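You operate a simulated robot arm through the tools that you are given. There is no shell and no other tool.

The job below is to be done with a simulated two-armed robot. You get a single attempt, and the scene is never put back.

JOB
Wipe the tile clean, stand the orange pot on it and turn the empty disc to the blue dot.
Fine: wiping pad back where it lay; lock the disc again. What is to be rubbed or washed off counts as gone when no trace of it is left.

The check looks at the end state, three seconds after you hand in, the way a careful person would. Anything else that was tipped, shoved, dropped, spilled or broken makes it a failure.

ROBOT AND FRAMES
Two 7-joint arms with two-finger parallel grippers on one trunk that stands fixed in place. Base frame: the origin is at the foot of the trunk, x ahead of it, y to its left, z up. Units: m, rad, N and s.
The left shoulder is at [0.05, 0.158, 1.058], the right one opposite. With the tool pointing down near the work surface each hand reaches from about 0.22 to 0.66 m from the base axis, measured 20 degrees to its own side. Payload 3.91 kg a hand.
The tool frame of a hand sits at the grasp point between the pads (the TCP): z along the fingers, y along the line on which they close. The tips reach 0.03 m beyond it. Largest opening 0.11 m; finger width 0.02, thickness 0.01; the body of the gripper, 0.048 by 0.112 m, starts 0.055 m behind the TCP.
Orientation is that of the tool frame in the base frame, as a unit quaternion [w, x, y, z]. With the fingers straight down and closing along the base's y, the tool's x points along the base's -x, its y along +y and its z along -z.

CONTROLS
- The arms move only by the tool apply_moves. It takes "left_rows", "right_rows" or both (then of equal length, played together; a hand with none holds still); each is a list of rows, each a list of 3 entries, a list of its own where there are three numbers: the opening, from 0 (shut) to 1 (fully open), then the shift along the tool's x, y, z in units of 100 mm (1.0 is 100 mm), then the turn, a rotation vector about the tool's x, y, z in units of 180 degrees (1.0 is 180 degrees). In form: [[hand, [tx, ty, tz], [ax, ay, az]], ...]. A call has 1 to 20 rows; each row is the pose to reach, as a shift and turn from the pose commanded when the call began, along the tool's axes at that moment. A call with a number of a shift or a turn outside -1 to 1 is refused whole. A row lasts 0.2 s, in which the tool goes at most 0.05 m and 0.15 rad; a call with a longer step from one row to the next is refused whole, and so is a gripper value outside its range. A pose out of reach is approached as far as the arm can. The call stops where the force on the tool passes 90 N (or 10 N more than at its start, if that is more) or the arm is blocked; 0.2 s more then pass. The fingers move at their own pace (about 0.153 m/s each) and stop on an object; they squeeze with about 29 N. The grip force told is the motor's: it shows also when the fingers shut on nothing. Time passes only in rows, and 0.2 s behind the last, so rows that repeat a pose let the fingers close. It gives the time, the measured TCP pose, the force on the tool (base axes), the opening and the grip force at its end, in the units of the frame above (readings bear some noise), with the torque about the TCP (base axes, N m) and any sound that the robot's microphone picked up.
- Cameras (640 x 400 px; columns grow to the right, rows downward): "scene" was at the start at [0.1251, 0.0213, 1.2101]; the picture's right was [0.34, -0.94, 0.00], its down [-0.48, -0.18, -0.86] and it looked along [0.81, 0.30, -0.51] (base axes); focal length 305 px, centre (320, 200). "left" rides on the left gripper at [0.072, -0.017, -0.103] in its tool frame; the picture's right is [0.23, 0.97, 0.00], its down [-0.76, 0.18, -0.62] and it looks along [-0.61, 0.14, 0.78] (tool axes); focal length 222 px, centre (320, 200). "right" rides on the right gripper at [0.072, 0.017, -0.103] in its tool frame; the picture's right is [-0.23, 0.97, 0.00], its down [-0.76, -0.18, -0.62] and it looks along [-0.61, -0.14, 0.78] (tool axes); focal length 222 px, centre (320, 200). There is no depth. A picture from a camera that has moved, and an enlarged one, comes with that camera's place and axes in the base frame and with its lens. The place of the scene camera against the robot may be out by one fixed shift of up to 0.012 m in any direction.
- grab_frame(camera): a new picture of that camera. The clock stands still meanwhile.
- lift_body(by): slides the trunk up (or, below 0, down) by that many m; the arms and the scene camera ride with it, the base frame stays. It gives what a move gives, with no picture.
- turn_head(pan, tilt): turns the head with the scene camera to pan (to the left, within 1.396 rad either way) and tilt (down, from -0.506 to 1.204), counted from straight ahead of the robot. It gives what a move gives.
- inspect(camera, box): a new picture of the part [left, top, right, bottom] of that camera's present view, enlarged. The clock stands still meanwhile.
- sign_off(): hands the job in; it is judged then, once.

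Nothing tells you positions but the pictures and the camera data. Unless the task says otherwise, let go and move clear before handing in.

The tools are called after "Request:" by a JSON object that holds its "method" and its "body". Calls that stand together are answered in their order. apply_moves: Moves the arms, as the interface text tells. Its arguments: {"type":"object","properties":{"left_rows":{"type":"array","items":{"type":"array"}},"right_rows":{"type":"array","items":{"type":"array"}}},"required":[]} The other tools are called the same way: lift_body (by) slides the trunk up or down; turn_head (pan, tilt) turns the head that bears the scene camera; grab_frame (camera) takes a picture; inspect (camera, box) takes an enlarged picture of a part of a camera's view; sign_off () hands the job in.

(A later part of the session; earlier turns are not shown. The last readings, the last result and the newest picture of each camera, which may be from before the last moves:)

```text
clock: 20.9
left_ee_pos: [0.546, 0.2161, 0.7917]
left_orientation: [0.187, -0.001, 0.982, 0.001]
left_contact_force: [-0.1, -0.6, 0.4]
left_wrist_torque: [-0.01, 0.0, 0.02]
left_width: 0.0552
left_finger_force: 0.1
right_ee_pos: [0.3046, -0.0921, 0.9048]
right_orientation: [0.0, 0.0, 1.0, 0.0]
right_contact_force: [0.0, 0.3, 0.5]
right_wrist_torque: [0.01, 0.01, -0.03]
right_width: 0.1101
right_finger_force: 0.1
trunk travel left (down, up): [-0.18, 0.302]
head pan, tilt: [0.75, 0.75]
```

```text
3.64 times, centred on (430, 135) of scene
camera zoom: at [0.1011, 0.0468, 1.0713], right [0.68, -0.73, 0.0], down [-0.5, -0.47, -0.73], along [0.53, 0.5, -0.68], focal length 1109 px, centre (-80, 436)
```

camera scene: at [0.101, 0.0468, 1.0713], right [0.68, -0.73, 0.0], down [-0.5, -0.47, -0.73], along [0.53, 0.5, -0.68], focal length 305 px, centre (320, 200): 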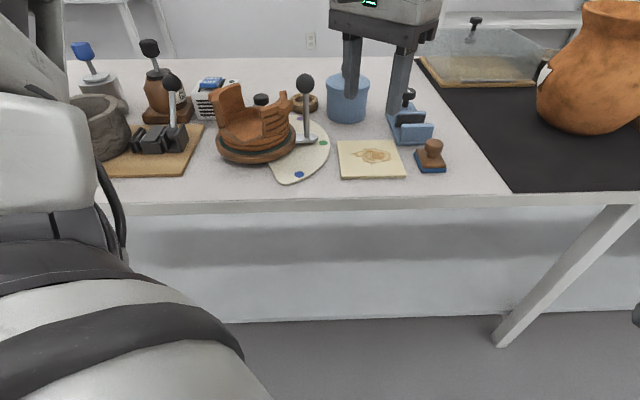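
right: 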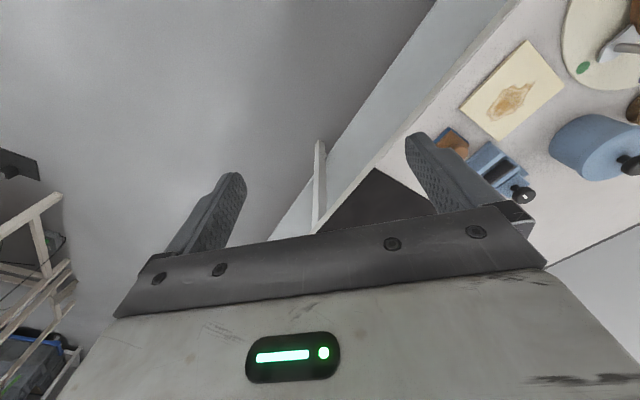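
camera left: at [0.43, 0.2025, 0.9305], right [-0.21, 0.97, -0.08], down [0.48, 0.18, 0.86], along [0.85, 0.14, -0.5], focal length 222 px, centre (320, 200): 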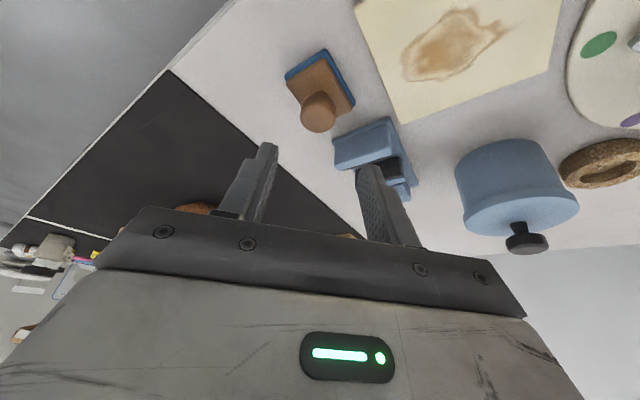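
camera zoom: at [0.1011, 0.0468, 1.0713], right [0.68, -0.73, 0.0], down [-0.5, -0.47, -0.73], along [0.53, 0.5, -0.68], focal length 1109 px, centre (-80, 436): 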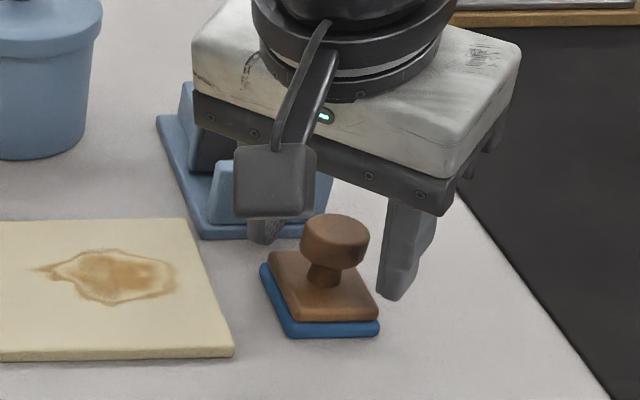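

The knob lies between the fingertips and the grasp point, centred to within about 2 mm. I'll nudge that off and close.

Request:
{"method": "apply_moves", "body": {"left_rows": [[0.5, [-0.025, 0, 0.03], [0, 0, 0]], [0.35, [-0.025, 0, 0.03], [0, 0, 0]], [0.2, [-0.025, 0, 0.03], [0, 0, 0]], [0.2, [-0.025, 0, 0.03], [0, 0, 0]], [0.2, [-0.025, 0, 0.03], [0, 0, 0]]]}}

Request:
{"method": "inspect", "body": {"camera": "left", "box": [240, 80, 400, 210]}}

Request:
{"method": "inspect", "body": {"camera": "scene", "box": [380, 80, 480, 190]}}

```text
clock: 22.1
left_ee_pos: [0.549, 0.2167, 0.7899]
left_orientation: [0.187, 0.0, 0.982, 0.0]
left_contact_force: [0.9, 0.0, 0.5]
left_wrist_torque: [0.02, 0.01, -0.04]
left_width: 0.0284
left_finger_force: 28.9
right_ee_pos: [0.3036, -0.0926, 0.9055]
right_orientation: [0.0, -0.001, 1.0, -0.001]
right_contact_force: [-0.1, -1.5, -1.2]
right_wrist_torque: [-0.02, 0.02, -0.01]
right_width: 0.1102
right_finger_force: 0.0
trunk travel left (down, up): [-0.18, 0.302]
head pan, tilt: [0.75, 0.75]
```

```text
3.08 times, centred on (320, 145) of left
camera zoom: at [0.443, 0.1985, 0.859], right [-0.21, 0.97, -0.08], down [0.48, 0.18, 0.86], along [0.85, 0.14, -0.5], focal length 684 px, centre (320, 369)
```

zoom: 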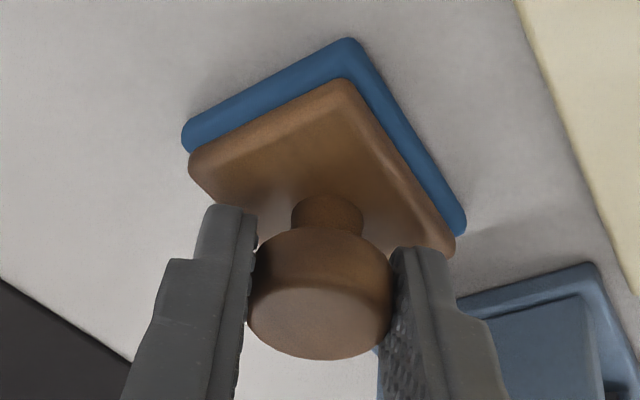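

```text
3.64 times, centred on (430, 135) of scene
camera zoom: at [0.101, 0.0468, 1.0713], right [0.68, -0.73, 0.0], down [-0.5, -0.47, -0.73], along [0.53, 0.5, -0.68], focal length 1109 px, centre (-80, 436)
```

zoom: 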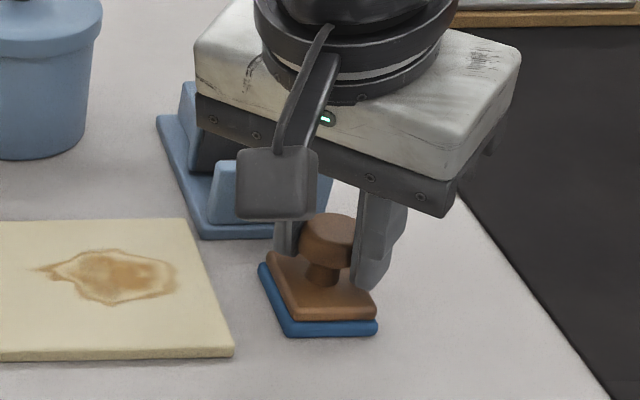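

The pad is gripped (width 28 mm) with the hand at (0.549, 0.217, 0.790), which is the pose I'll return it to. I'll lift it 45 mm and carry it over the tile.

Request:
{"method": "apply_moves", "body": {"left_rows": [[0.2, [-0.083, 0, -0.209], [0, 0, 0]], [0.2, [-0.166, 0, -0.418], [0, 0, 0]], [0.2, [0.03, 0.27, -0.5], [0, 0, 0]], [0.2, [0.23, 0.55, -0.58], [0, 0, 0]], [0.2, [0.429, 0.82, -0.654], [0, 0, 0]], [0.2, [0.521, 0.82, -0.422], [0, 0, 0]], [0.2, [0.521, 0.82, -0.422], [0, 0, 0]]]}}

Request:
{"method": "grab_frame", "body": {"camera": "left"}}

Request:
{"method": "inspect", "body": {"camera": "scene", "box": [310, 80, 460, 210]}}

```text
clock: 23.7
left_ee_pos: [0.4847, 0.2976, 0.8109]
left_orientation: [0.188, 0.0, 0.982, 0.001]
left_contact_force: [-0.7, -0.1, 0.1]
left_wrist_torque: [-0.01, 0.01, 0.01]
left_width: 0.0219
left_finger_force: 0.1
right_ee_pos: [0.3038, -0.0938, 0.9045]
right_orientation: [0.0, 0.001, 1.0, 0.0]
right_contact_force: [-0.3, -0.8, 0.3]
right_wrist_torque: [-0.02, 0.0, 0.01]
right_width: 0.11
right_finger_force: 0.0
trunk travel left (down, up): [-0.18, 0.302]
head pan, tilt: [0.75, 0.75]
```

```text
taken
camera left: at [0.3791, 0.2804, 0.8799], right [-0.21, 0.97, -0.08], down [0.48, 0.18, 0.86], along [0.85, 0.14, -0.5], focal length 222 px, centre (320, 200)
```

left: 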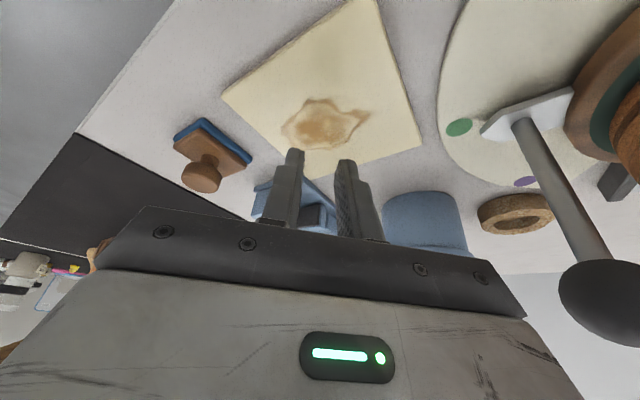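

```text
3.08 times, centred on (385, 145) of scene
camera zoom: at [0.1011, 0.0468, 1.0713], right [0.68, -0.73, 0.0], down [-0.5, -0.47, -0.73], along [0.53, 0.5, -0.68], focal length 939 px, centre (120, 369)
```

zoom: 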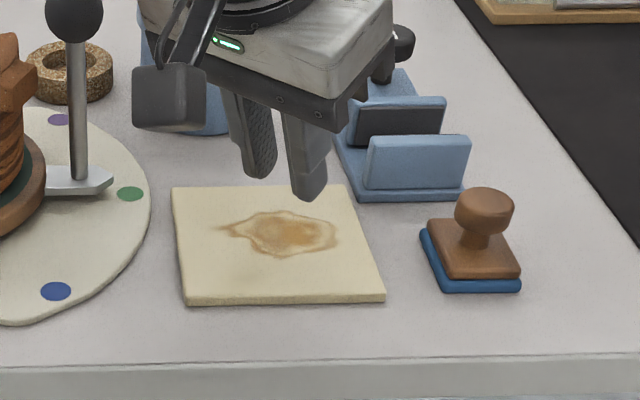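

The fingers slipped off the knob and the pad stayed behind. I'll check whether it moved from its place.

Request:
{"method": "inspect", "body": {"camera": "scene", "box": [380, 80, 480, 190]}}

Request:
{"method": "inspect", "body": {"camera": "left", "box": [120, 80, 320, 220]}}

```text
3.64 times, centred on (430, 135) of scene
camera zoom: at [0.1011, 0.0468, 1.0713], right [0.68, -0.73, 0.0], down [-0.5, -0.47, -0.73], along [0.53, 0.5, -0.68], focal length 1109 px, centre (-80, 436)
```

zoom: 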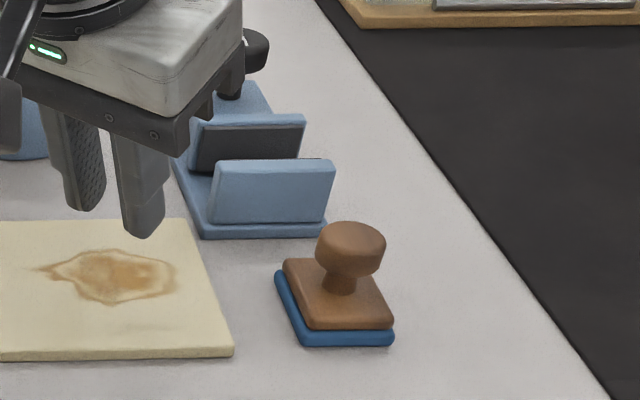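

```text
2.86 times, centred on (220, 150) of left
camera zoom: at [0.3791, 0.2804, 0.8799], right [-0.21, 0.97, -0.08], down [0.48, 0.18, 0.86], along [0.85, 0.14, -0.5], focal length 635 px, centre (606, 343)
```

zoom: 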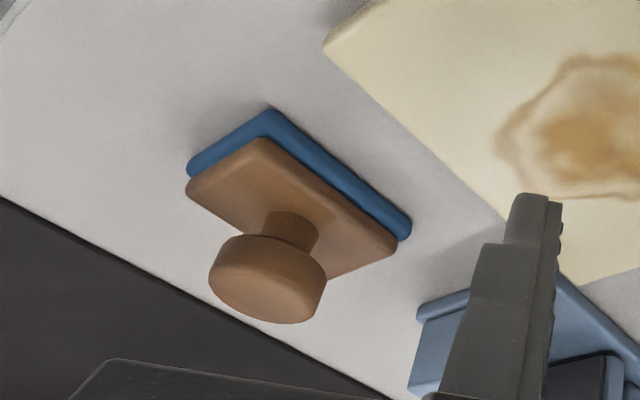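

The pad slid about 1 cm toward −y when the fingers slipped, and I have its original outline in the head camera as a reference. I'll go back over it with the fingers open and re-measure before gripping deeper.

Request:
{"method": "apply_moves", "body": {"left_rows": [[0.5, [-0.15, 0, -0.37], [0, 0, 0]], [0.5, [-0.3, -0.3, -0.3], [0, 0, 0]], [0.5, [-0.45, -0.65, -0.2], [0, 0, 0]], [0.5, [-0.49, -0.92, -0.06], [0, 0, 0]], [0.5, [-0.49, -0.92, -0.06], [0, 0, 0]]]}}

Request:
{"method": "inspect", "body": {"camera": "left", "box": [240, 80, 400, 210]}}

```text
clock: 24.9
left_ee_pos: [0.529, 0.2043, 0.834]
left_orientation: [0.188, 0.0, 0.982, 0.0]
left_contact_force: [1.3, -0.6, -0.9]
left_wrist_torque: [0.02, 0.0, 0.02]
left_width: 0.0549
left_finger_force: 0.0
right_ee_pos: [0.3034, -0.0925, 0.9059]
right_orientation: [0.0, 0.0, 1.0, 0.0]
right_contact_force: [0.6, 0.5, 1.3]
right_wrist_torque: [0.02, 0.0, 0.01]
right_width: 0.1099
right_finger_force: 0.1
trunk travel left (down, up): [-0.18, 0.302]
head pan, tilt: [0.75, 0.75]
```

```text
3.08 times, centred on (320, 145) of left
camera zoom: at [0.4235, 0.1861, 0.904], right [-0.21, 0.97, -0.08], down [0.48, 0.18, 0.86], along [0.85, 0.14, -0.5], focal length 684 px, centre (320, 369)
```

zoom: 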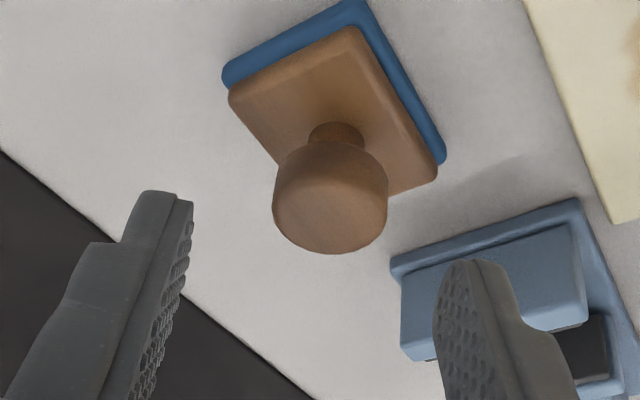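

The knob is at about (0.553, 0.2065). I'll go straight down along the fingers, a few millimetres deeper than last time, and close fully.

Request:
{"method": "apply_moves", "body": {"left_rows": [[0.5, [0, 0.02, 0.2], [0, 0, 0]], [0.5, [0, 0.02, 0.4], [0, 0, 0]], [0.5, [0, 0.02, 0.52], [0, 0, 0]], [0.5, [0, 0.02, 0.52], [0, 0, 0]]]}}

Request:
{"method": "inspect", "body": {"camera": "left", "box": [240, 80, 400, 210]}}

Request:
{"method": "inspect", "body": {"camera": "scene", "box": [380, 80, 480, 190]}}

```text
clock: 25.9
left_ee_pos: [0.5494, 0.2059, 0.7865]
left_orientation: [0.19, 0.001, 0.982, -0.002]
left_contact_force: [-3.1, 1.3, 12.3]
left_wrist_torque: [-0.34, 0.06, -0.03]
left_width: 0.0543
left_finger_force: 0.0
right_ee_pos: [0.3031, -0.0922, 0.9058]
right_orientation: [0.0, -0.001, 1.0, 0.0]
right_contact_force: [-0.4, -0.3, 0.4]
right_wrist_torque: [-0.01, -0.01, 0.01]
right_width: 0.11
right_finger_force: 0.0
trunk travel left (down, up): [-0.18, 0.302]
head pan, tilt: [0.75, 0.75]
```

```text
3.08 times, centred on (320, 145) of left
camera zoom: at [0.4429, 0.189, 0.8558], right [-0.21, 0.97, -0.09], down [0.47, 0.18, 0.86], along [0.85, 0.14, -0.5], focal length 684 px, centre (320, 369)
```

zoom: 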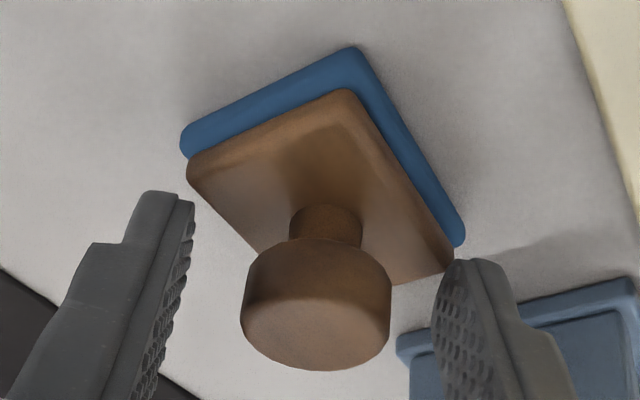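

```text
3.64 times, centred on (430, 135) of scene
camera zoom: at [0.1, 0.0466, 1.0717], right [0.68, -0.73, 0.0], down [-0.5, -0.46, -0.73], along [0.54, 0.5, -0.68], focal length 1109 px, centre (-80, 436)
```

zoom: 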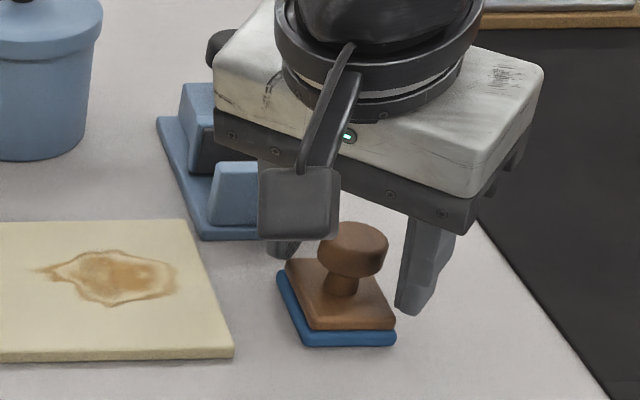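

A fingertip touched the pad's plate (12 N), so the depth limit is about z 0.789. I'll back off 3.5 mm, close fully and lift just a little to test the hold.

Request:
{"method": "apply_moves", "body": {"left_rows": [[0.5, [0, 0, -0.035], [0, 0, 0]], [0.5, [0, 0, -0.035], [0, 0, 0]], [0.3, [0, 0, -0.035], [0, 0, 0]], [0.0, [0, 0, -0.035], [0, 0, 0]], [0.0, [0, 0, -0.035], [0, 0, 0]], [0.0, [0, 0, -0.035], [0, 0, 0]]]}}

Request:
{"method": "inspect", "body": {"camera": "left", "box": [240, 80, 400, 210]}}

Request:
{"method": "inspect", "body": {"camera": "scene", "box": [380, 80, 480, 190]}}

```text
clock: 27.3
left_ee_pos: [0.5474, 0.2079, 0.7878]
left_orientation: [0.188, -0.001, 0.982, 0.0]
left_contact_force: [-1.9, 0.0, 4.2]
left_wrist_torque: [0.01, 0.01, 0.04]
left_width: 0.0285
left_finger_force: 29.1
right_ee_pos: [0.3027, -0.0914, 0.9051]
right_orientation: [0.0, 0.0, 1.0, 0.0]
right_contact_force: [0.2, 0.2, -0.9]
right_wrist_torque: [0.02, -0.01, -0.02]
right_width: 0.11
right_finger_force: 0.1
trunk travel left (down, up): [-0.18, 0.302]
head pan, tilt: [0.75, 0.75]
```

```text
3.08 times, centred on (320, 145) of left
camera zoom: at [0.4406, 0.19, 0.857], right [-0.21, 0.97, -0.08], down [0.48, 0.18, 0.86], along [0.85, 0.14, -0.5], focal length 684 px, centre (320, 369)
```

zoom: 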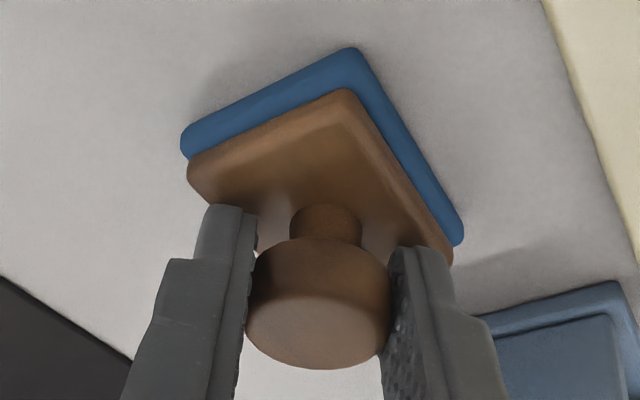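

```text
3.64 times, centred on (430, 135) of scene
camera zoom: at [0.1006, 0.0467, 1.0713], right [0.68, -0.73, 0.0], down [-0.5, -0.47, -0.73], along [0.54, 0.5, -0.68], focal length 1109 px, centre (-80, 436)
```

zoom: 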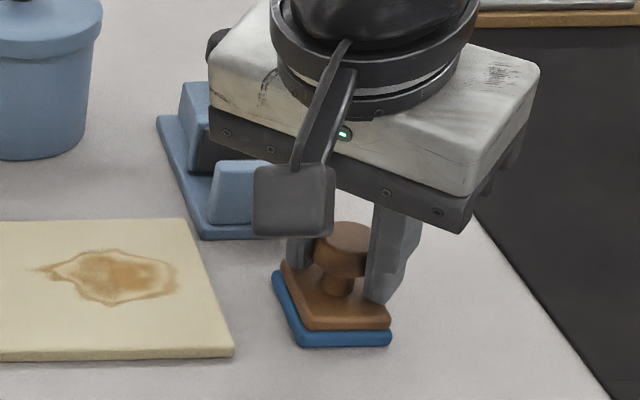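

The knob is held at width 28.5 mm. I'll lift 10 mm slowly and check that the pad comes along.

Request:
{"method": "apply_moves", "body": {"left_rows": [[0.0, [-0.012, 0, -0.031], [0, 0, 0]], [0.0, [-0.025, 0, -0.062], [0, 0, 0]], [0.0, [-0.037, 0, -0.093], [0, 0, 0]], [0.0, [-0.037, 0, -0.093], [0, 0, 0]]]}}

Request:
{"method": "inspect", "body": {"camera": "scene", "box": [380, 80, 480, 190]}}

Request:
{"method": "inspect", "body": {"camera": "left", "box": [240, 80, 400, 210]}}

```text
clock: 28.3
left_ee_pos: [0.546, 0.2086, 0.7988]
left_orientation: [0.187, -0.001, 0.982, 0.0]
left_contact_force: [0.2, 0.1, 0.1]
left_wrist_torque: [-0.02, -0.01, 0.0]
left_width: 0.0287
left_finger_force: 28.9
right_ee_pos: [0.3045, -0.0916, 0.9059]
right_orientation: [0.0, 0.0, 1.0, 0.0]
right_contact_force: [0.1, 0.3, 0.1]
right_wrist_torque: [0.01, -0.04, 0.03]
right_width: 0.11
right_finger_force: 0.0
trunk travel left (down, up): [-0.18, 0.302]
head pan, tilt: [0.75, 0.75]
```

```text
3.64 times, centred on (430, 135) of scene
camera zoom: at [0.101, 0.0468, 1.0713], right [0.68, -0.73, 0.0], down [-0.5, -0.47, -0.73], along [0.53, 0.5, -0.68], focal length 1109 px, centre (-80, 436)
```

zoom: 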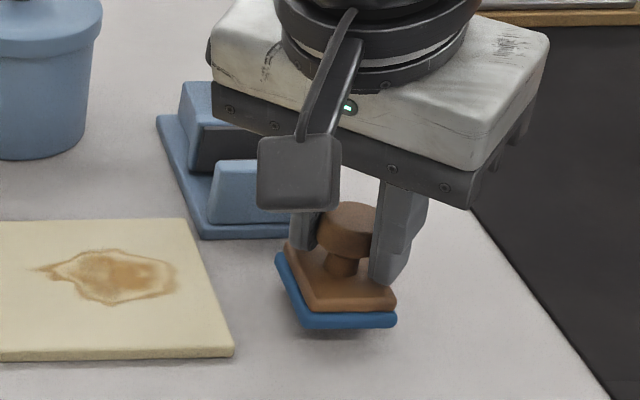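

```text
3.08 times, centred on (320, 145) of left
camera zoom: at [0.44, 0.1905, 0.8675], right [-0.21, 0.97, -0.08], down [0.48, 0.18, 0.86], along [0.85, 0.14, -0.5], focal length 684 px, centre (320, 369)
```

zoom: 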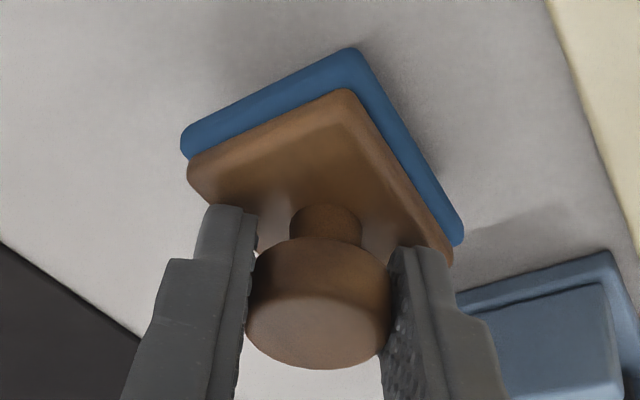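

This time the pad is held firmly and has lifted without slipping. I'll raise it further and carry it over the tile centre, with smaller steps.

Request:
{"method": "apply_moves", "body": {"left_rows": [[0.0, [-0.06, 0, -0.16], [0, 0, 0]], [0.0, [-0.129, 0, -0.325], [0, 0, 0]], [0.0, [-0.02, 0.18, -0.37], [0, 0, 0]], [0.0, [0.1, 0.36, -0.415], [0, 0, 0]], [0.0, [0.21, 0.54, -0.46], [0, 0, 0]], [0.0, [0.325, 0.72, -0.505], [0, 0, 0]], [0.0, [0.438, 0.9, -0.55], [0, 0, 0]], [0.0, [0.438, 0.9, -0.55], [0, 0, 0]]]}}

Request:
{"method": "inspect", "body": {"camera": "scene", "box": [310, 70, 450, 210]}}

Request:
{"method": "inspect", "body": {"camera": "left", "box": [200, 20, 440, 220]}}

```text
clock: 30.1
left_ee_pos: [0.4837, 0.2997, 0.8341]
left_orientation: [0.187, 0.0, 0.982, 0.0]
left_contact_force: [0.0, 0.8, -0.6]
left_wrist_torque: [0.0, -0.01, -0.02]
left_width: 0.0285
left_finger_force: 29.3
right_ee_pos: [0.3039, -0.0914, 0.9058]
right_orientation: [0.0, 0.0, 1.0, 0.0]
right_contact_force: [0.0, -0.5, 0.1]
right_wrist_torque: [0.01, 0.01, 0.01]
right_width: 0.1099
right_finger_force: 0.1
trunk travel left (down, up): [-0.18, 0.302]
head pan, tilt: [0.75, 0.75]
```

```text
2.86 times, centred on (380, 140) of scene
camera zoom: at [0.101, 0.0469, 1.0713], right [0.68, -0.73, 0.0], down [-0.5, -0.47, -0.73], along [0.53, 0.5, -0.68], focal length 872 px, centre (149, 371)
```

zoom: 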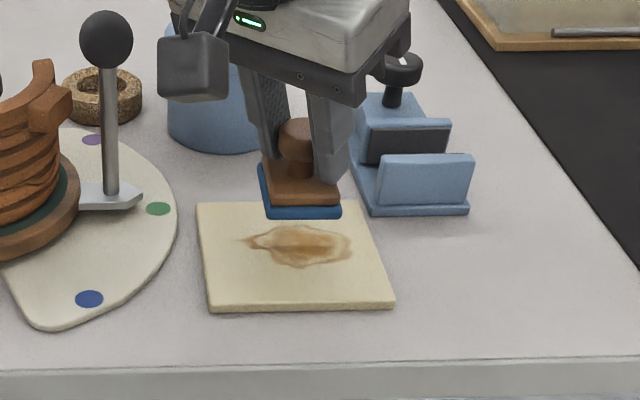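

```text
2.00 times, centred on (320, 120) of left
camera zoom: at [0.378, 0.2813, 0.9027], right [-0.21, 0.97, -0.08], down [0.48, 0.18, 0.86], along [0.85, 0.14, -0.5], focal length 444 px, centre (320, 360)
```

zoom: 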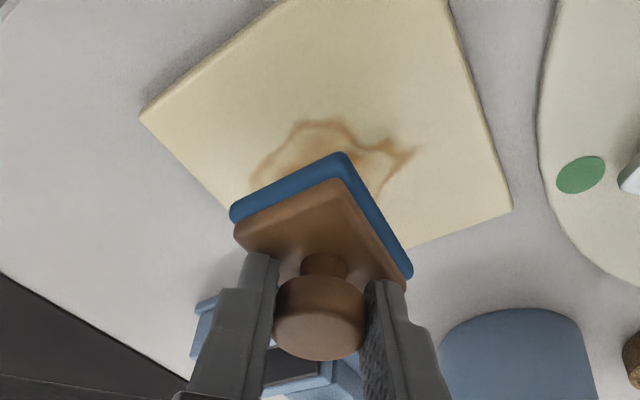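

The pad hangs over the middle of the tile, still held straight. I'll lower it toward the tile and watch the force.

Request:
{"method": "apply_moves", "body": {"left_rows": [[0.0, [0.055, 0, 0.14], [0, 0, 0]], [0.0, [0.11, 0, 0.279], [0, 0, 0]], [0.0, [0.12, 0, 0.305], [0, 0, 0]], [0.0, [0.12, 0, 0.305], [0, 0, 0]]]}}

Request:
{"method": "inspect", "body": {"camera": "scene", "box": [310, 70, 450, 210]}}

```text
clock: 31.1
left_ee_pos: [0.4859, 0.2979, 0.8002]
left_orientation: [0.187, 0.0, 0.982, -0.001]
left_contact_force: [0.0, 0.1, -1.0]
left_wrist_torque: [-0.03, -0.01, 0.01]
left_width: 0.0284
left_finger_force: 29.3
right_ee_pos: [0.3031, -0.092, 0.9054]
right_orientation: [0.001, 0.0, 1.0, 0.0]
right_contact_force: [0.1, 1.1, 0.7]
right_wrist_torque: [0.03, -0.02, 0.0]
right_width: 0.1099
right_finger_force: 0.0
trunk travel left (down, up): [-0.18, 0.302]
head pan, tilt: [0.75, 0.75]
```

```text
2.86 times, centred on (380, 140) of scene
camera zoom: at [0.101, 0.0468, 1.0713], right [0.68, -0.73, 0.0], down [-0.5, -0.47, -0.73], along [0.53, 0.5, -0.68], focal length 872 px, centre (149, 371)
```

zoom: 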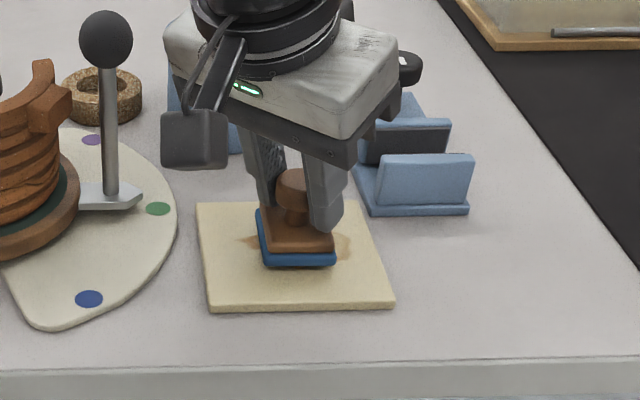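

No contact yet. I'll go down in 1 mm steps.

Request:
{"method": "apply_moves", "body": {"left_rows": [[0.0, [0.0037, 0, 0.0093], [0, 0, 0]], [0.0, [0.0074, 0, 0.0186], [0, 0, 0]], [0.0, [0.0074, 0, 0.0186], [0, 0, 0]]]}}

Request:
{"method": "apply_moves", "body": {"left_rows": [[0.0, [0.0037, 0, 0.0093], [0, 0, 0]], [0.0, [0.0074, 0, 0.0186], [0, 0, 0]], [0.0, [0.0074, 0, 0.0186], [0, 0, 0]]]}}

```text
clock: 31.9
left_ee_pos: [0.4862, 0.299, 0.7985]
left_orientation: [0.187, 0.0, 0.982, -0.001]
left_contact_force: [0.0, 0.4, -0.9]
left_wrist_torque: [-0.03, -0.01, 0.0]
left_width: 0.0283
left_finger_force: 29.0
right_ee_pos: [0.3035, -0.0917, 0.9044]
right_orientation: [0.0, 0.0, 1.0, 0.0]
right_contact_force: [0.2, -0.7, -0.7]
right_wrist_torque: [-0.01, -0.02, -0.02]
right_width: 0.1099
right_finger_force: 0.0
trunk travel left (down, up): [-0.18, 0.302]
head pan, tilt: [0.75, 0.75]
```

```text
clock: 32.7
left_ee_pos: [0.4867, 0.2996, 0.7971]
left_orientation: [0.188, 0.0, 0.982, 0.001]
left_contact_force: [0.1, 0.2, -1.5]
left_wrist_torque: [0.02, -0.04, 0.0]
left_width: 0.0284
left_finger_force: 29.2
right_ee_pos: [0.3044, -0.0917, 0.9054]
right_orientation: [0.0, 0.0, 1.0, 0.0]
right_contact_force: [0.5, -0.2, 0.1]
right_wrist_torque: [-0.01, -0.02, 0.02]
right_width: 0.1097
right_finger_force: 0.0
trunk travel left (down, up): [-0.18, 0.302]
head pan, tilt: [0.75, 0.75]
```

Request:
{"method": "apply_moves", "body": {"left_rows": [[0.0, [0.0037, 0, 0.0093], [0, 0, 0]], [0.0, [0.0074, 0, 0.0186], [0, 0, 0]], [0.0, [0.0074, 0, 0.0186], [0, 0, 0]]]}}

Request:
{"method": "inspect", "body": {"camera": "scene", "box": [350, 100, 420, 180]}}

```text
clock: 33.5
left_ee_pos: [0.4864, 0.2988, 0.7945]
left_orientation: [0.189, 0.0, 0.982, 0.0]
left_contact_force: [-1.4, 0.3, 4.7]
left_wrist_torque: [-0.03, 0.17, -0.03]
left_width: 0.0283
left_finger_force: 29.0
right_ee_pos: [0.3039, -0.0919, 0.905]
right_orientation: [0.0, 0.0, 1.0, 0.0]
right_contact_force: [0.3, 0.3, 0.1]
right_wrist_torque: [-0.01, -0.02, 0.02]
right_width: 0.1099
right_finger_force: 0.1
trunk travel left (down, up): [-0.18, 0.302]
head pan, tilt: [0.75, 0.75]
```

```text
5.00 times, centred on (385, 140) of scene
camera zoom: at [0.1006, 0.0467, 1.0715], right [0.68, -0.73, 0.0], down [-0.5, -0.47, -0.73], along [0.54, 0.5, -0.68], focal length 1525 px, centre (-5, 500)
```

zoom: 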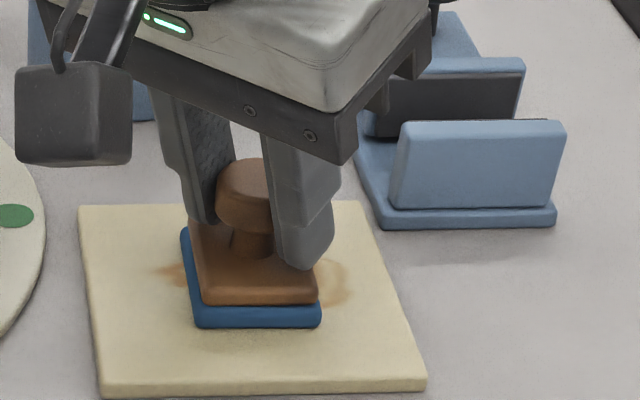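

The pad touches the tile at z ≈ 0.795 with about 5 N. I'll press about 1 mm and make a first stroke, then check the tile hasn't shifted.

Request:
{"method": "apply_moves", "body": {"left_rows": [[0, [0.0037, 0, 0.0093], [0, 0, 0]], [0, [-0.035, -0.141, 0.0248], [0, 0, 0]], [0, [-0.0753, -0.283, 0.0406], [0, 0, 0]], [0, [0.0102, -0.191, 0.0067], [0, 0, 0]], [0, [0.0958, -0.099, -0.0271], [0, 0, 0]], [0, [0.1813, -0.007, -0.061], [0, 0, 0]], [0, [0.2668, 0.085, -0.0949], [0, 0, 0]]]}}

Request:
{"method": "inspect", "body": {"camera": "scene", "box": [310, 70, 450, 210]}}

Request:
{"method": "inspect", "body": {"camera": "left", "box": [200, 20, 440, 220]}}

```text
clock: 35.1
left_ee_pos: [0.4579, 0.3056, 0.796]
left_orientation: [0.189, 0.001, 0.982, 0.0]
left_contact_force: [5.1, -4.8, 16.9]
left_wrist_torque: [-0.17, -0.25, -0.03]
left_width: 0.0282
left_finger_force: 29.0
right_ee_pos: [0.3031, -0.0933, 0.9053]
right_orientation: [-0.001, 0.0, 1.0, 0.001]
right_contact_force: [0.2, -0.3, 0.0]
right_wrist_torque: [0.02, -0.01, -0.01]
right_width: 0.11
right_finger_force: 0.1
trunk travel left (down, up): [-0.18, 0.302]
head pan, tilt: [0.75, 0.75]
```

```text
2.86 times, centred on (380, 140) of scene
camera zoom: at [0.1004, 0.0458, 1.0715], right [0.68, -0.73, 0.0], down [-0.5, -0.46, -0.73], along [0.54, 0.5, -0.68], focal length 872 px, centre (149, 371)
```

zoom: 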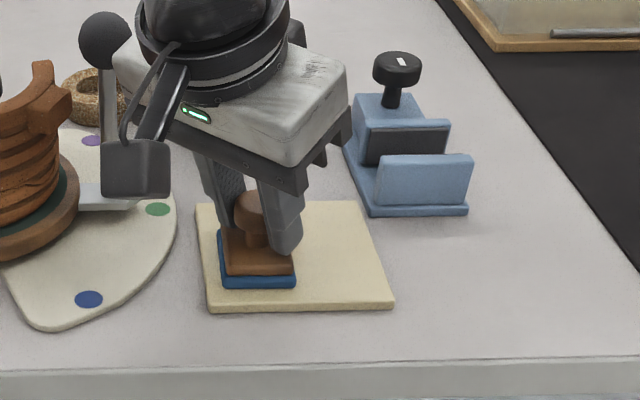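

```text
2.00 times, centred on (320, 120) of left
camera zoom: at [0.3511, 0.2885, 0.8644], right [-0.21, 0.97, -0.08], down [0.48, 0.18, 0.86], along [0.85, 0.14, -0.5], focal length 444 px, centre (320, 360)
```

zoom: 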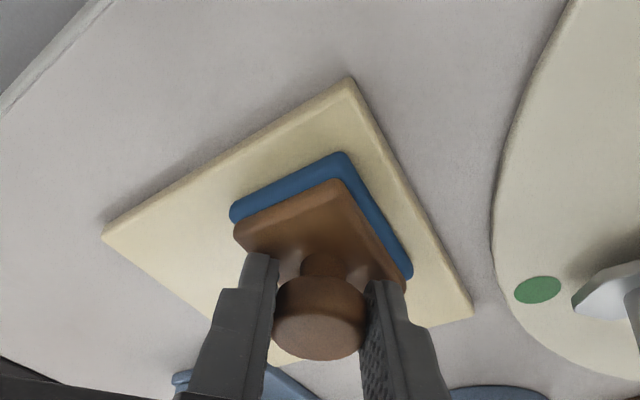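

The stain is coming off and the tile hasn't moved. I'll do the remaining strokes and then lift to check.

Request:
{"method": "apply_moves", "body": {"left_rows": [[0, [-0.092, 0.099, 0.0364], [0, 0, 0]], [0, [-0.1776, 0.007, 0.0703], [0, 0, 0]], [0, [-0.2631, -0.085, 0.1042], [0, 0, 0]], [0, [-0.3487, -0.177, 0.138], [0, 0, 0]], [0, [-0.4342, -0.269, 0.1719], [0, 0, 0]], [0, [-0.5263, -0.17, 0.2083], [0, 0, 0]], [0, [-0.4407, -0.078, 0.1745], [0, 0, 0]], [0, [-0.3552, 0.014, 0.1406], [0, 0, 0]], [0, [-0.2696, 0.106, 0.1067], [0, 0, 0]], [0, [-0.1841, 0.198, 0.0729], [0, 0, 0]], [0, [-0.2241, 0.24, 0.0887], [0, 0, 0]], [0, [-0.3942, 0.056, 0.1561], [0, 0, 0]], [0, [-0.5653, -0.127, 0.2238], [0, 0, 0]], [0, [-0.4, -0.1, 0.16], [0, 0, 0]], [0, [-0.2631, -0.085, 0.1042], [0, 0, 0]]]}}

Request:
{"method": "apply_moves", "body": {"left_rows": [[0, [-0.055, 0, -0.14], [0, 0, 0]], [0, [-0.11, 0, -0.279], [0, 0, 0]], [0, [-0.184, 0, -0.465], [0, 0, 0]], [0, [-0.184, 0, -0.465], [0, 0, 0]]]}}

Request:
{"method": "inspect", "body": {"camera": "scene", "box": [310, 70, 450, 210]}}

Request:
{"method": "inspect", "body": {"camera": "left", "box": [200, 20, 440, 220]}}

```text
clock: 38.3
left_ee_pos: [0.4846, 0.2987, 0.7943]
left_orientation: [0.189, -0.001, 0.982, 0.0]
left_contact_force: [4.2, -1.5, 11.3]
left_wrist_torque: [-0.14, -0.19, -0.02]
left_width: 0.0284
left_finger_force: 29.3
right_ee_pos: [0.3029, -0.0925, 0.9047]
right_orientation: [0.0, 0.0, 1.0, -0.001]
right_contact_force: [-0.5, 0.1, 0.0]
right_wrist_torque: [0.0, 0.02, -0.01]
right_width: 0.1101
right_finger_force: 0.1
trunk travel left (down, up): [-0.18, 0.302]
head pan, tilt: [0.75, 0.75]
```

```text
clock: 39.3
left_ee_pos: [0.4848, 0.2983, 0.8432]
left_orientation: [0.188, 0.001, 0.982, 0.0]
left_contact_force: [0.1, 0.1, -0.3]
left_wrist_torque: [-0.06, 0.05, -0.01]
left_width: 0.0282
left_finger_force: 29.2
right_ee_pos: [0.3032, -0.0913, 0.9045]
right_orientation: [-0.001, 0.0, 1.0, 0.0]
right_contact_force: [0.0, 0.0, -0.2]
right_wrist_torque: [0.01, -0.02, -0.04]
right_width: 0.1101
right_finger_force: 0.1
trunk travel left (down, up): [-0.18, 0.302]
head pan, tilt: [0.75, 0.75]
```

```text
2.86 times, centred on (380, 140) of scene
camera zoom: at [0.101, 0.0468, 1.0713], right [0.68, -0.73, 0.0], down [-0.5, -0.47, -0.73], along [0.53, 0.5, -0.68], focal length 872 px, centre (149, 371)
```

zoom: 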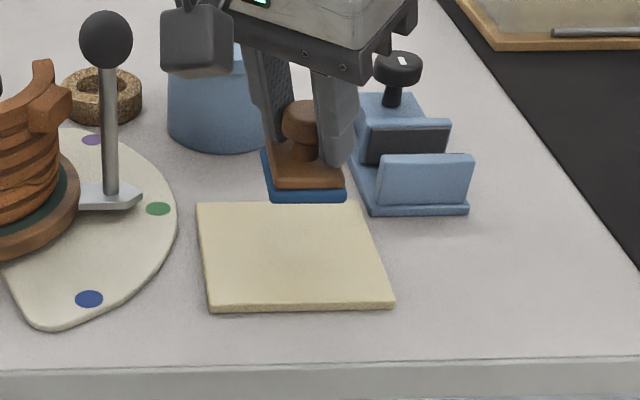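

```text
2.00 times, centred on (320, 120) of left
camera zoom: at [0.3788, 0.2804, 0.9135], right [-0.21, 0.97, -0.08], down [0.48, 0.18, 0.86], along [0.85, 0.14, -0.5], focal length 444 px, centre (320, 360)
```

zoom: 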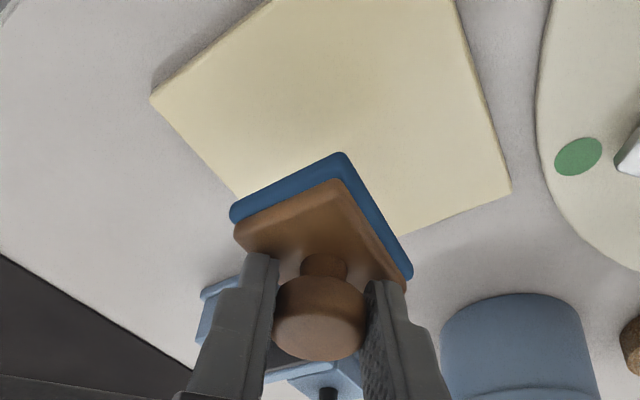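

The tile looks clean. Now I'll carry the pad back to its original place, at about TCP (0.550, 0.216), stopping just above the table to compare with the reference picture.

Request:
{"method": "apply_moves", "body": {"left_rows": [[0, [-0.12, -0.165, 0.048], [0, 0, 0]], [0, [-0.24, -0.33, 0.096], [0, 0, 0]], [0, [-0.36, -0.49, 0.144], [0, 0, 0]], [0, [-0.48, -0.66, 0.19], [0, 0, 0]], [0, [-0.606, -0.823, 0.24], [0, 0, 0]], [0, [-0.51, -0.823, 0.48], [0, 0, 0]], [0, [-0.44, -0.823, 0.66], [0, 0, 0]], [0, [-0.44, -0.823, 0.66], [0, 0, 0]]]}}

Request:
{"method": "inspect", "body": {"camera": "scene", "box": [380, 80, 480, 190]}}

Request:
{"method": "inspect", "body": {"camera": "scene", "box": [330, 125, 410, 185]}}

```text
clock: 41.1
left_ee_pos: [0.5486, 0.2186, 0.7961]
left_orientation: [0.188, 0.0, 0.982, 0.0]
left_contact_force: [0.7, 0.9, -0.9]
left_wrist_torque: [0.0, 0.0, 0.0]
left_width: 0.0281
left_finger_force: 28.8
right_ee_pos: [0.3034, -0.0925, 0.9062]
right_orientation: [0.0, -0.001, 1.0, 0.001]
right_contact_force: [-0.1, -0.2, -0.1]
right_wrist_torque: [0.02, 0.01, 0.02]
right_width: 0.1099
right_finger_force: 0.0
trunk travel left (down, up): [-0.18, 0.302]
head pan, tilt: [0.75, 0.75]
```

```text
3.64 times, centred on (430, 135) of scene
camera zoom: at [0.1011, 0.0469, 1.0713], right [0.68, -0.73, 0.0], down [-0.5, -0.47, -0.73], along [0.53, 0.5, -0.68], focal length 1109 px, centre (-80, 436)
```

zoom: 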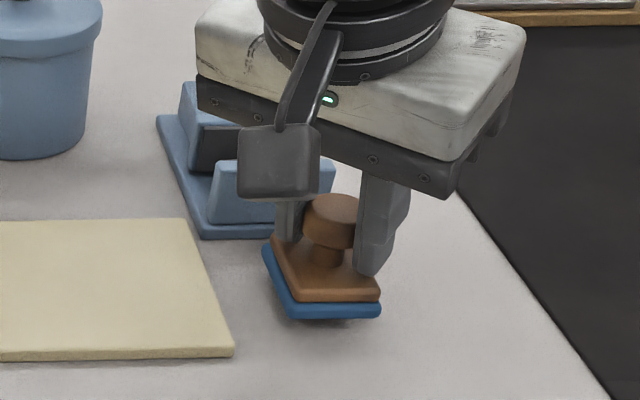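

```text
6.67 times, centred on (370, 155) of scene
camera zoom: at [0.1011, 0.0469, 1.0713], right [0.68, -0.73, 0.0], down [-0.5, -0.47, -0.73], along [0.53, 0.5, -0.68], focal length 2034 px, centre (-13, 500)
```

zoom: 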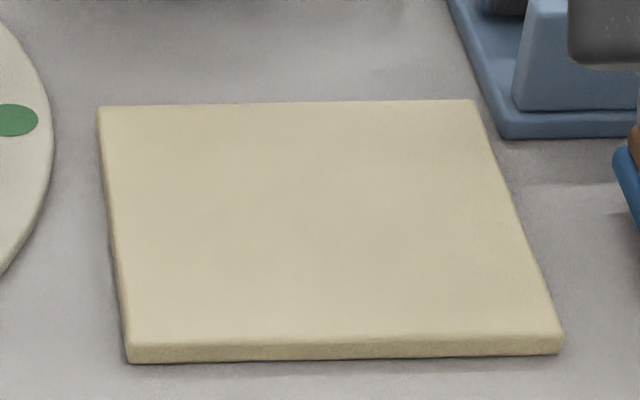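

The tile is spotless. The pad is about 8 mm above its old place; I'll lower it gently and compare.

Request:
{"method": "apply_moves", "body": {"left_rows": [[0, [0.011, 0, 0.028], [0, 0, 0]], [0, [0.022, 0, 0.056], [0, 0, 0]], [0, [0.026, 0, 0.065], [0, 0, 0]], [0, [0.026, 0, 0.065], [0, 0, 0]]]}}

Request:
{"method": "inspect", "body": {"camera": "scene", "box": [380, 80, 480, 190]}}

```text
clock: 42.1
left_ee_pos: [0.5492, 0.2162, 0.791]
left_orientation: [0.187, 0.0, 0.982, 0.001]
left_contact_force: [-0.9, 0.5, -1.4]
left_wrist_torque: [0.0, 0.0, 0.0]
left_width: 0.0285
left_finger_force: 28.7
right_ee_pos: [0.3051, -0.0909, 0.9048]
right_orientation: [0.0, 0.0, 1.0, 0.0]
right_contact_force: [1.0, 0.6, 0.2]
right_wrist_torque: [-0.01, -0.02, -0.04]
right_width: 0.1101
right_finger_force: 0.1
trunk travel left (down, up): [-0.18, 0.302]
head pan, tilt: [0.75, 0.75]
```

```text
3.64 times, centred on (430, 135) of scene
camera zoom: at [0.1011, 0.0468, 1.0713], right [0.68, -0.73, 0.0], down [-0.5, -0.47, -0.73], along [0.53, 0.5, -0.68], focal length 1109 px, centre (-80, 436)
```

zoom: 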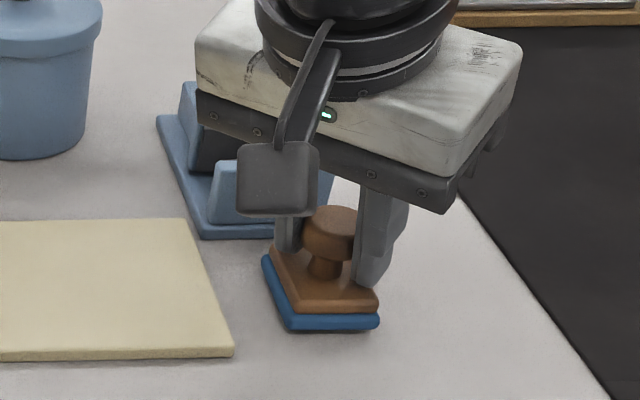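

The outline matches the reference apart from the remaining few millimetres of height. I'll set it down.

Request:
{"method": "apply_moves", "body": {"left_rows": [[0, [0.0074, 0, 0.0186], [0, 0, 0]], [0, [0.011, 0, 0.028], [0, 0, 0]], [0, [0.0147, 0, 0.0372], [0, 0, 0]], [0, [0.0147, 0, 0.0372], [0, 0, 0]]]}}

Request:
{"method": "inspect", "body": {"camera": "scene", "box": [380, 80, 480, 190]}}

```text
clock: 43.1
left_ee_pos: [0.5502, 0.2158, 0.7882]
left_orientation: [0.187, 0.0, 0.982, 0.0]
left_contact_force: [1.0, 0.4, -0.8]
left_wrist_torque: [0.01, 0.0, -0.02]
left_width: 0.0282
left_finger_force: 29.4
right_ee_pos: [0.3043, -0.0912, 0.905]
right_orientation: [0.001, 0.0, 1.0, 0.001]
right_contact_force: [-0.4, -0.2, -0.7]
right_wrist_torque: [0.03, -0.02, -0.03]
right_width: 0.1098
right_finger_force: 0.0
trunk travel left (down, up): [-0.18, 0.302]
head pan, tilt: [0.75, 0.75]
```

```text
3.64 times, centred on (430, 135) of scene
camera zoom: at [0.101, 0.0468, 1.0713], right [0.68, -0.73, 0.0], down [-0.5, -0.47, -0.73], along [0.53, 0.5, -0.68], focal length 1109 px, centre (-80, 436)
```

zoom: 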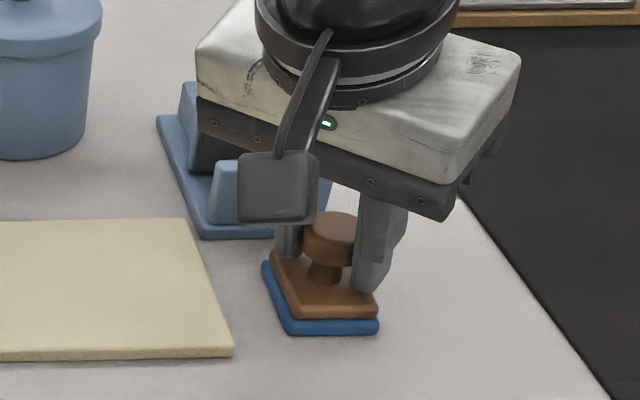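

Request:
{"method": "apply_moves", "body": {"left_rows": [[0, [0.0037, 0, 0.0093], [0, 0, 0]], [0, [0.0055, 0, 0.014], [0, 0, 0]], [0, [0.0055, 0, 0.014], [0, 0, 0]]]}}

```text
clock: 43.9
left_ee_pos: [0.5504, 0.216, 0.7869]
left_orientation: [0.189, 0.0, 0.982, 0.0]
left_contact_force: [-1.6, 2.8, 8.6]
left_wrist_torque: [0.04, 0.21, -0.02]
left_width: 0.0283
left_finger_force: 29.3
right_ee_pos: [0.3031, -0.0926, 0.906]
right_orientation: [0.001, 0.001, 1.0, 0.0]
right_contact_force: [0.3, -0.6, 1.1]
right_wrist_torque: [0.0, -0.03, 0.03]
right_width: 0.11
right_finger_force: 0.1
trunk travel left (down, up): [-0.18, 0.302]
head pan, tilt: [0.75, 0.75]
```

The pad is on the table. I'll ease the pressure, open a little, back off along the fingers and then check its place.

Request:
{"method": "apply_moves", "body": {"left_rows": [[0, [-0.0026, 0, -0.0065], [0, 0, 0]], [0.34, [-0.0026, 0, -0.0065], [0, 0, 0]], [0.34, [-0.0026, 0, -0.0065], [0, 0, 0]], [0.4, [-0.0026, 0, -0.05], [0, 0, 0]], [0.5, [-0.0026, 0, -0.15], [0, 0, 0]], [0.5, [-0.0026, 0, -0.4], [0, 0, 0]], [0.5, [-0.0026, 0, -0.7], [0, 0, 0]]]}}

Request:
{"method": "inspect", "body": {"camera": "scene", "box": [380, 80, 480, 190]}}

```text
clock: 45.5
left_ee_pos: [0.5252, 0.2154, 0.8524]
left_orientation: [0.187, 0.0, 0.982, 0.0]
left_contact_force: [0.4, -0.4, 0.0]
left_wrist_torque: [0.02, 0.0, 0.01]
left_width: 0.0549
left_finger_force: 0.0
right_ee_pos: [0.3045, -0.092, 0.9043]
right_orientation: [0.0, 0.0, 1.0, 0.0]
right_contact_force: [-0.1, -1.1, 0.0]
right_wrist_torque: [0.0, 0.01, -0.03]
right_width: 0.11
right_finger_force: 0.2
trunk travel left (down, up): [-0.18, 0.302]
head pan, tilt: [0.75, 0.75]
```

```text
3.64 times, centred on (430, 135) of scene
camera zoom: at [0.101, 0.0468, 1.0713], right [0.68, -0.73, 0.0], down [-0.5, -0.47, -0.73], along [0.53, 0.5, -0.68], focal length 1109 px, centre (-80, 436)
```

zoom: 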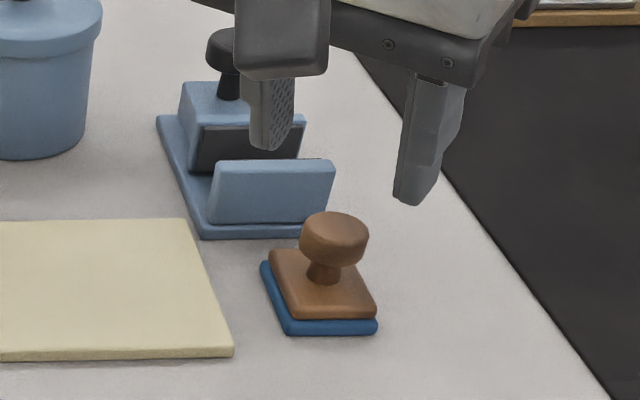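

The pad is back within about a millimetre. Next I'll bring the hand upright and take it above the pot for a close look.

Request:
{"method": "apply_moves", "body": {"left_rows": [[0.5, [-0.05, 0, -0.3], [0, 0.04, 0]], [1, [0.1, 0.2, -0.55], [0, 0.08, 0]], [1, [0.4, 0.6, -0.75], [0, 0.12, 0]], [1, [0.709, 1.0, -0.926], [0, 0.12, 0]], [1, [0.709, 1.0, -0.926], [0, 0.12, 0]]]}}

Request:
{"method": "apply_moves", "body": {"left_rows": [[1, [0.2, 0.25, -0.3], [0, 0, 0]], [1, [0.4, 0.5, -0.4], [0, 0, 0]], [1, [0.6, 0.75, -0.45], [0, 0, 0]], [1, [0.7, 1.0, -0.45], [0, 0, 0]]]}}

Request:
{"method": "apply_moves", "body": {"left_rows": [[1, [0.05, 0.25, 0], [0, 0, 0]], [1, [0.05, 0.55, 0], [0, 0, 0]], [1, [0.05, 0.55, 0], [0, 0, 0]]]}}

Request:
{"method": "grab_frame", "body": {"camera": "left"}}

Request:
{"method": "inspect", "body": {"camera": "left", "box": [200, 20, 440, 220]}}

Request:
{"method": "inspect", "body": {"camera": "scene", "box": [180, 50, 340, 200]}}

```text
refused: row 3 steps farther than a row can; nothing moved
```

```text
clock: 46.5
left_ee_pos: [0.4438, 0.315, 0.8674]
left_orientation: [0.188, -0.001, 0.982, 0.0]
left_contact_force: [0.3, -0.4, -0.4]
left_wrist_torque: [-0.01, 0.01, -0.03]
left_width: 0.11
left_finger_force: 0.1
right_ee_pos: [0.3036, -0.0931, 0.9056]
right_orientation: [0.0, 0.0, 1.0, 0.0]
right_contact_force: [0.0, -0.4, -0.2]
right_wrist_torque: [0.02, 0.0, -0.03]
right_width: 0.1096
right_finger_force: 0.1
trunk travel left (down, up): [-0.18, 0.302]
head pan, tilt: [0.75, 0.75]
```

```text
clock: 47.3
left_ee_pos: [0.446, 0.3587, 0.8704]
left_orientation: [0.201, 0.008, 0.98, -0.008]
left_contact_force: [45.5, -58.7, -2.2]
left_wrist_torque: [-0.62, -0.4, -2.89]
left_width: 0.0796
left_finger_force: 0.1
right_ee_pos: [0.3065, -0.0947, 0.9029]
right_orientation: [-0.002, 0.0, 1.0, 0.003]
right_contact_force: [-0.5, 0.6, 0.4]
right_wrist_torque: [0.02, 0.0, 0.02]
right_width: 0.11
right_finger_force: 0.0
trunk travel left (down, up): [-0.18, 0.302]
head pan, tilt: [0.75, 0.75]
```

```text
taken
camera left: at [0.3374, 0.3448, 0.9369], right [-0.19, 0.98, -0.1], down [0.46, 0.18, 0.87], along [0.87, 0.12, -0.48], focal length 222 px, centre (320, 200)
```

left: 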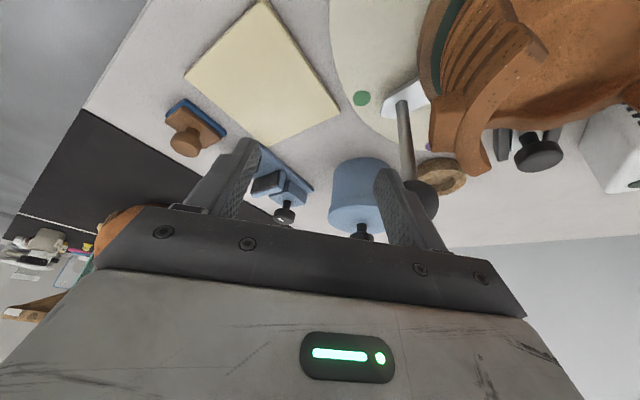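

```text
2.00 times, centred on (320, 120) of left
camera zoom: at [0.3374, 0.3448, 0.9369], right [-0.19, 0.98, -0.1], down [0.46, 0.18, 0.87], along [0.87, 0.12, -0.48], focal length 444 px, centre (320, 360)
```

zoom: 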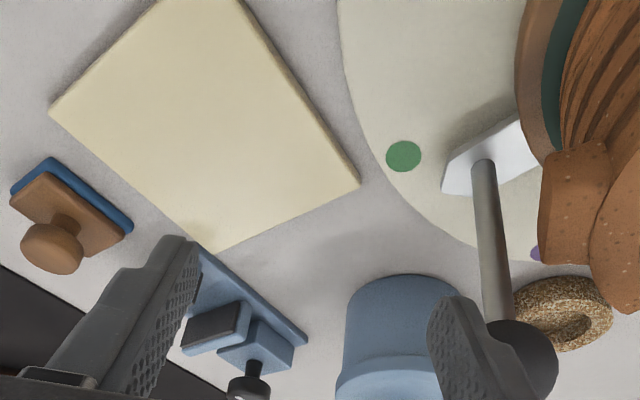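

```text
2.67 times, centred on (260, 125) of scene
camera zoom: at [0.1043, 0.0428, 1.0711], right [0.68, -0.73, -0.01], down [-0.5, -0.46, -0.73], along [0.53, 0.5, -0.68], focal length 814 px, centre (480, 400)
```

zoom: 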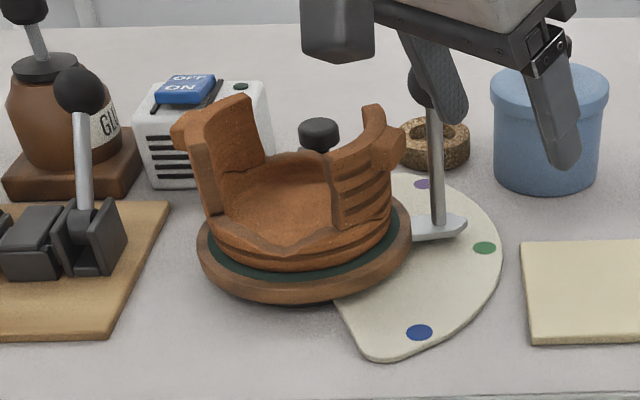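

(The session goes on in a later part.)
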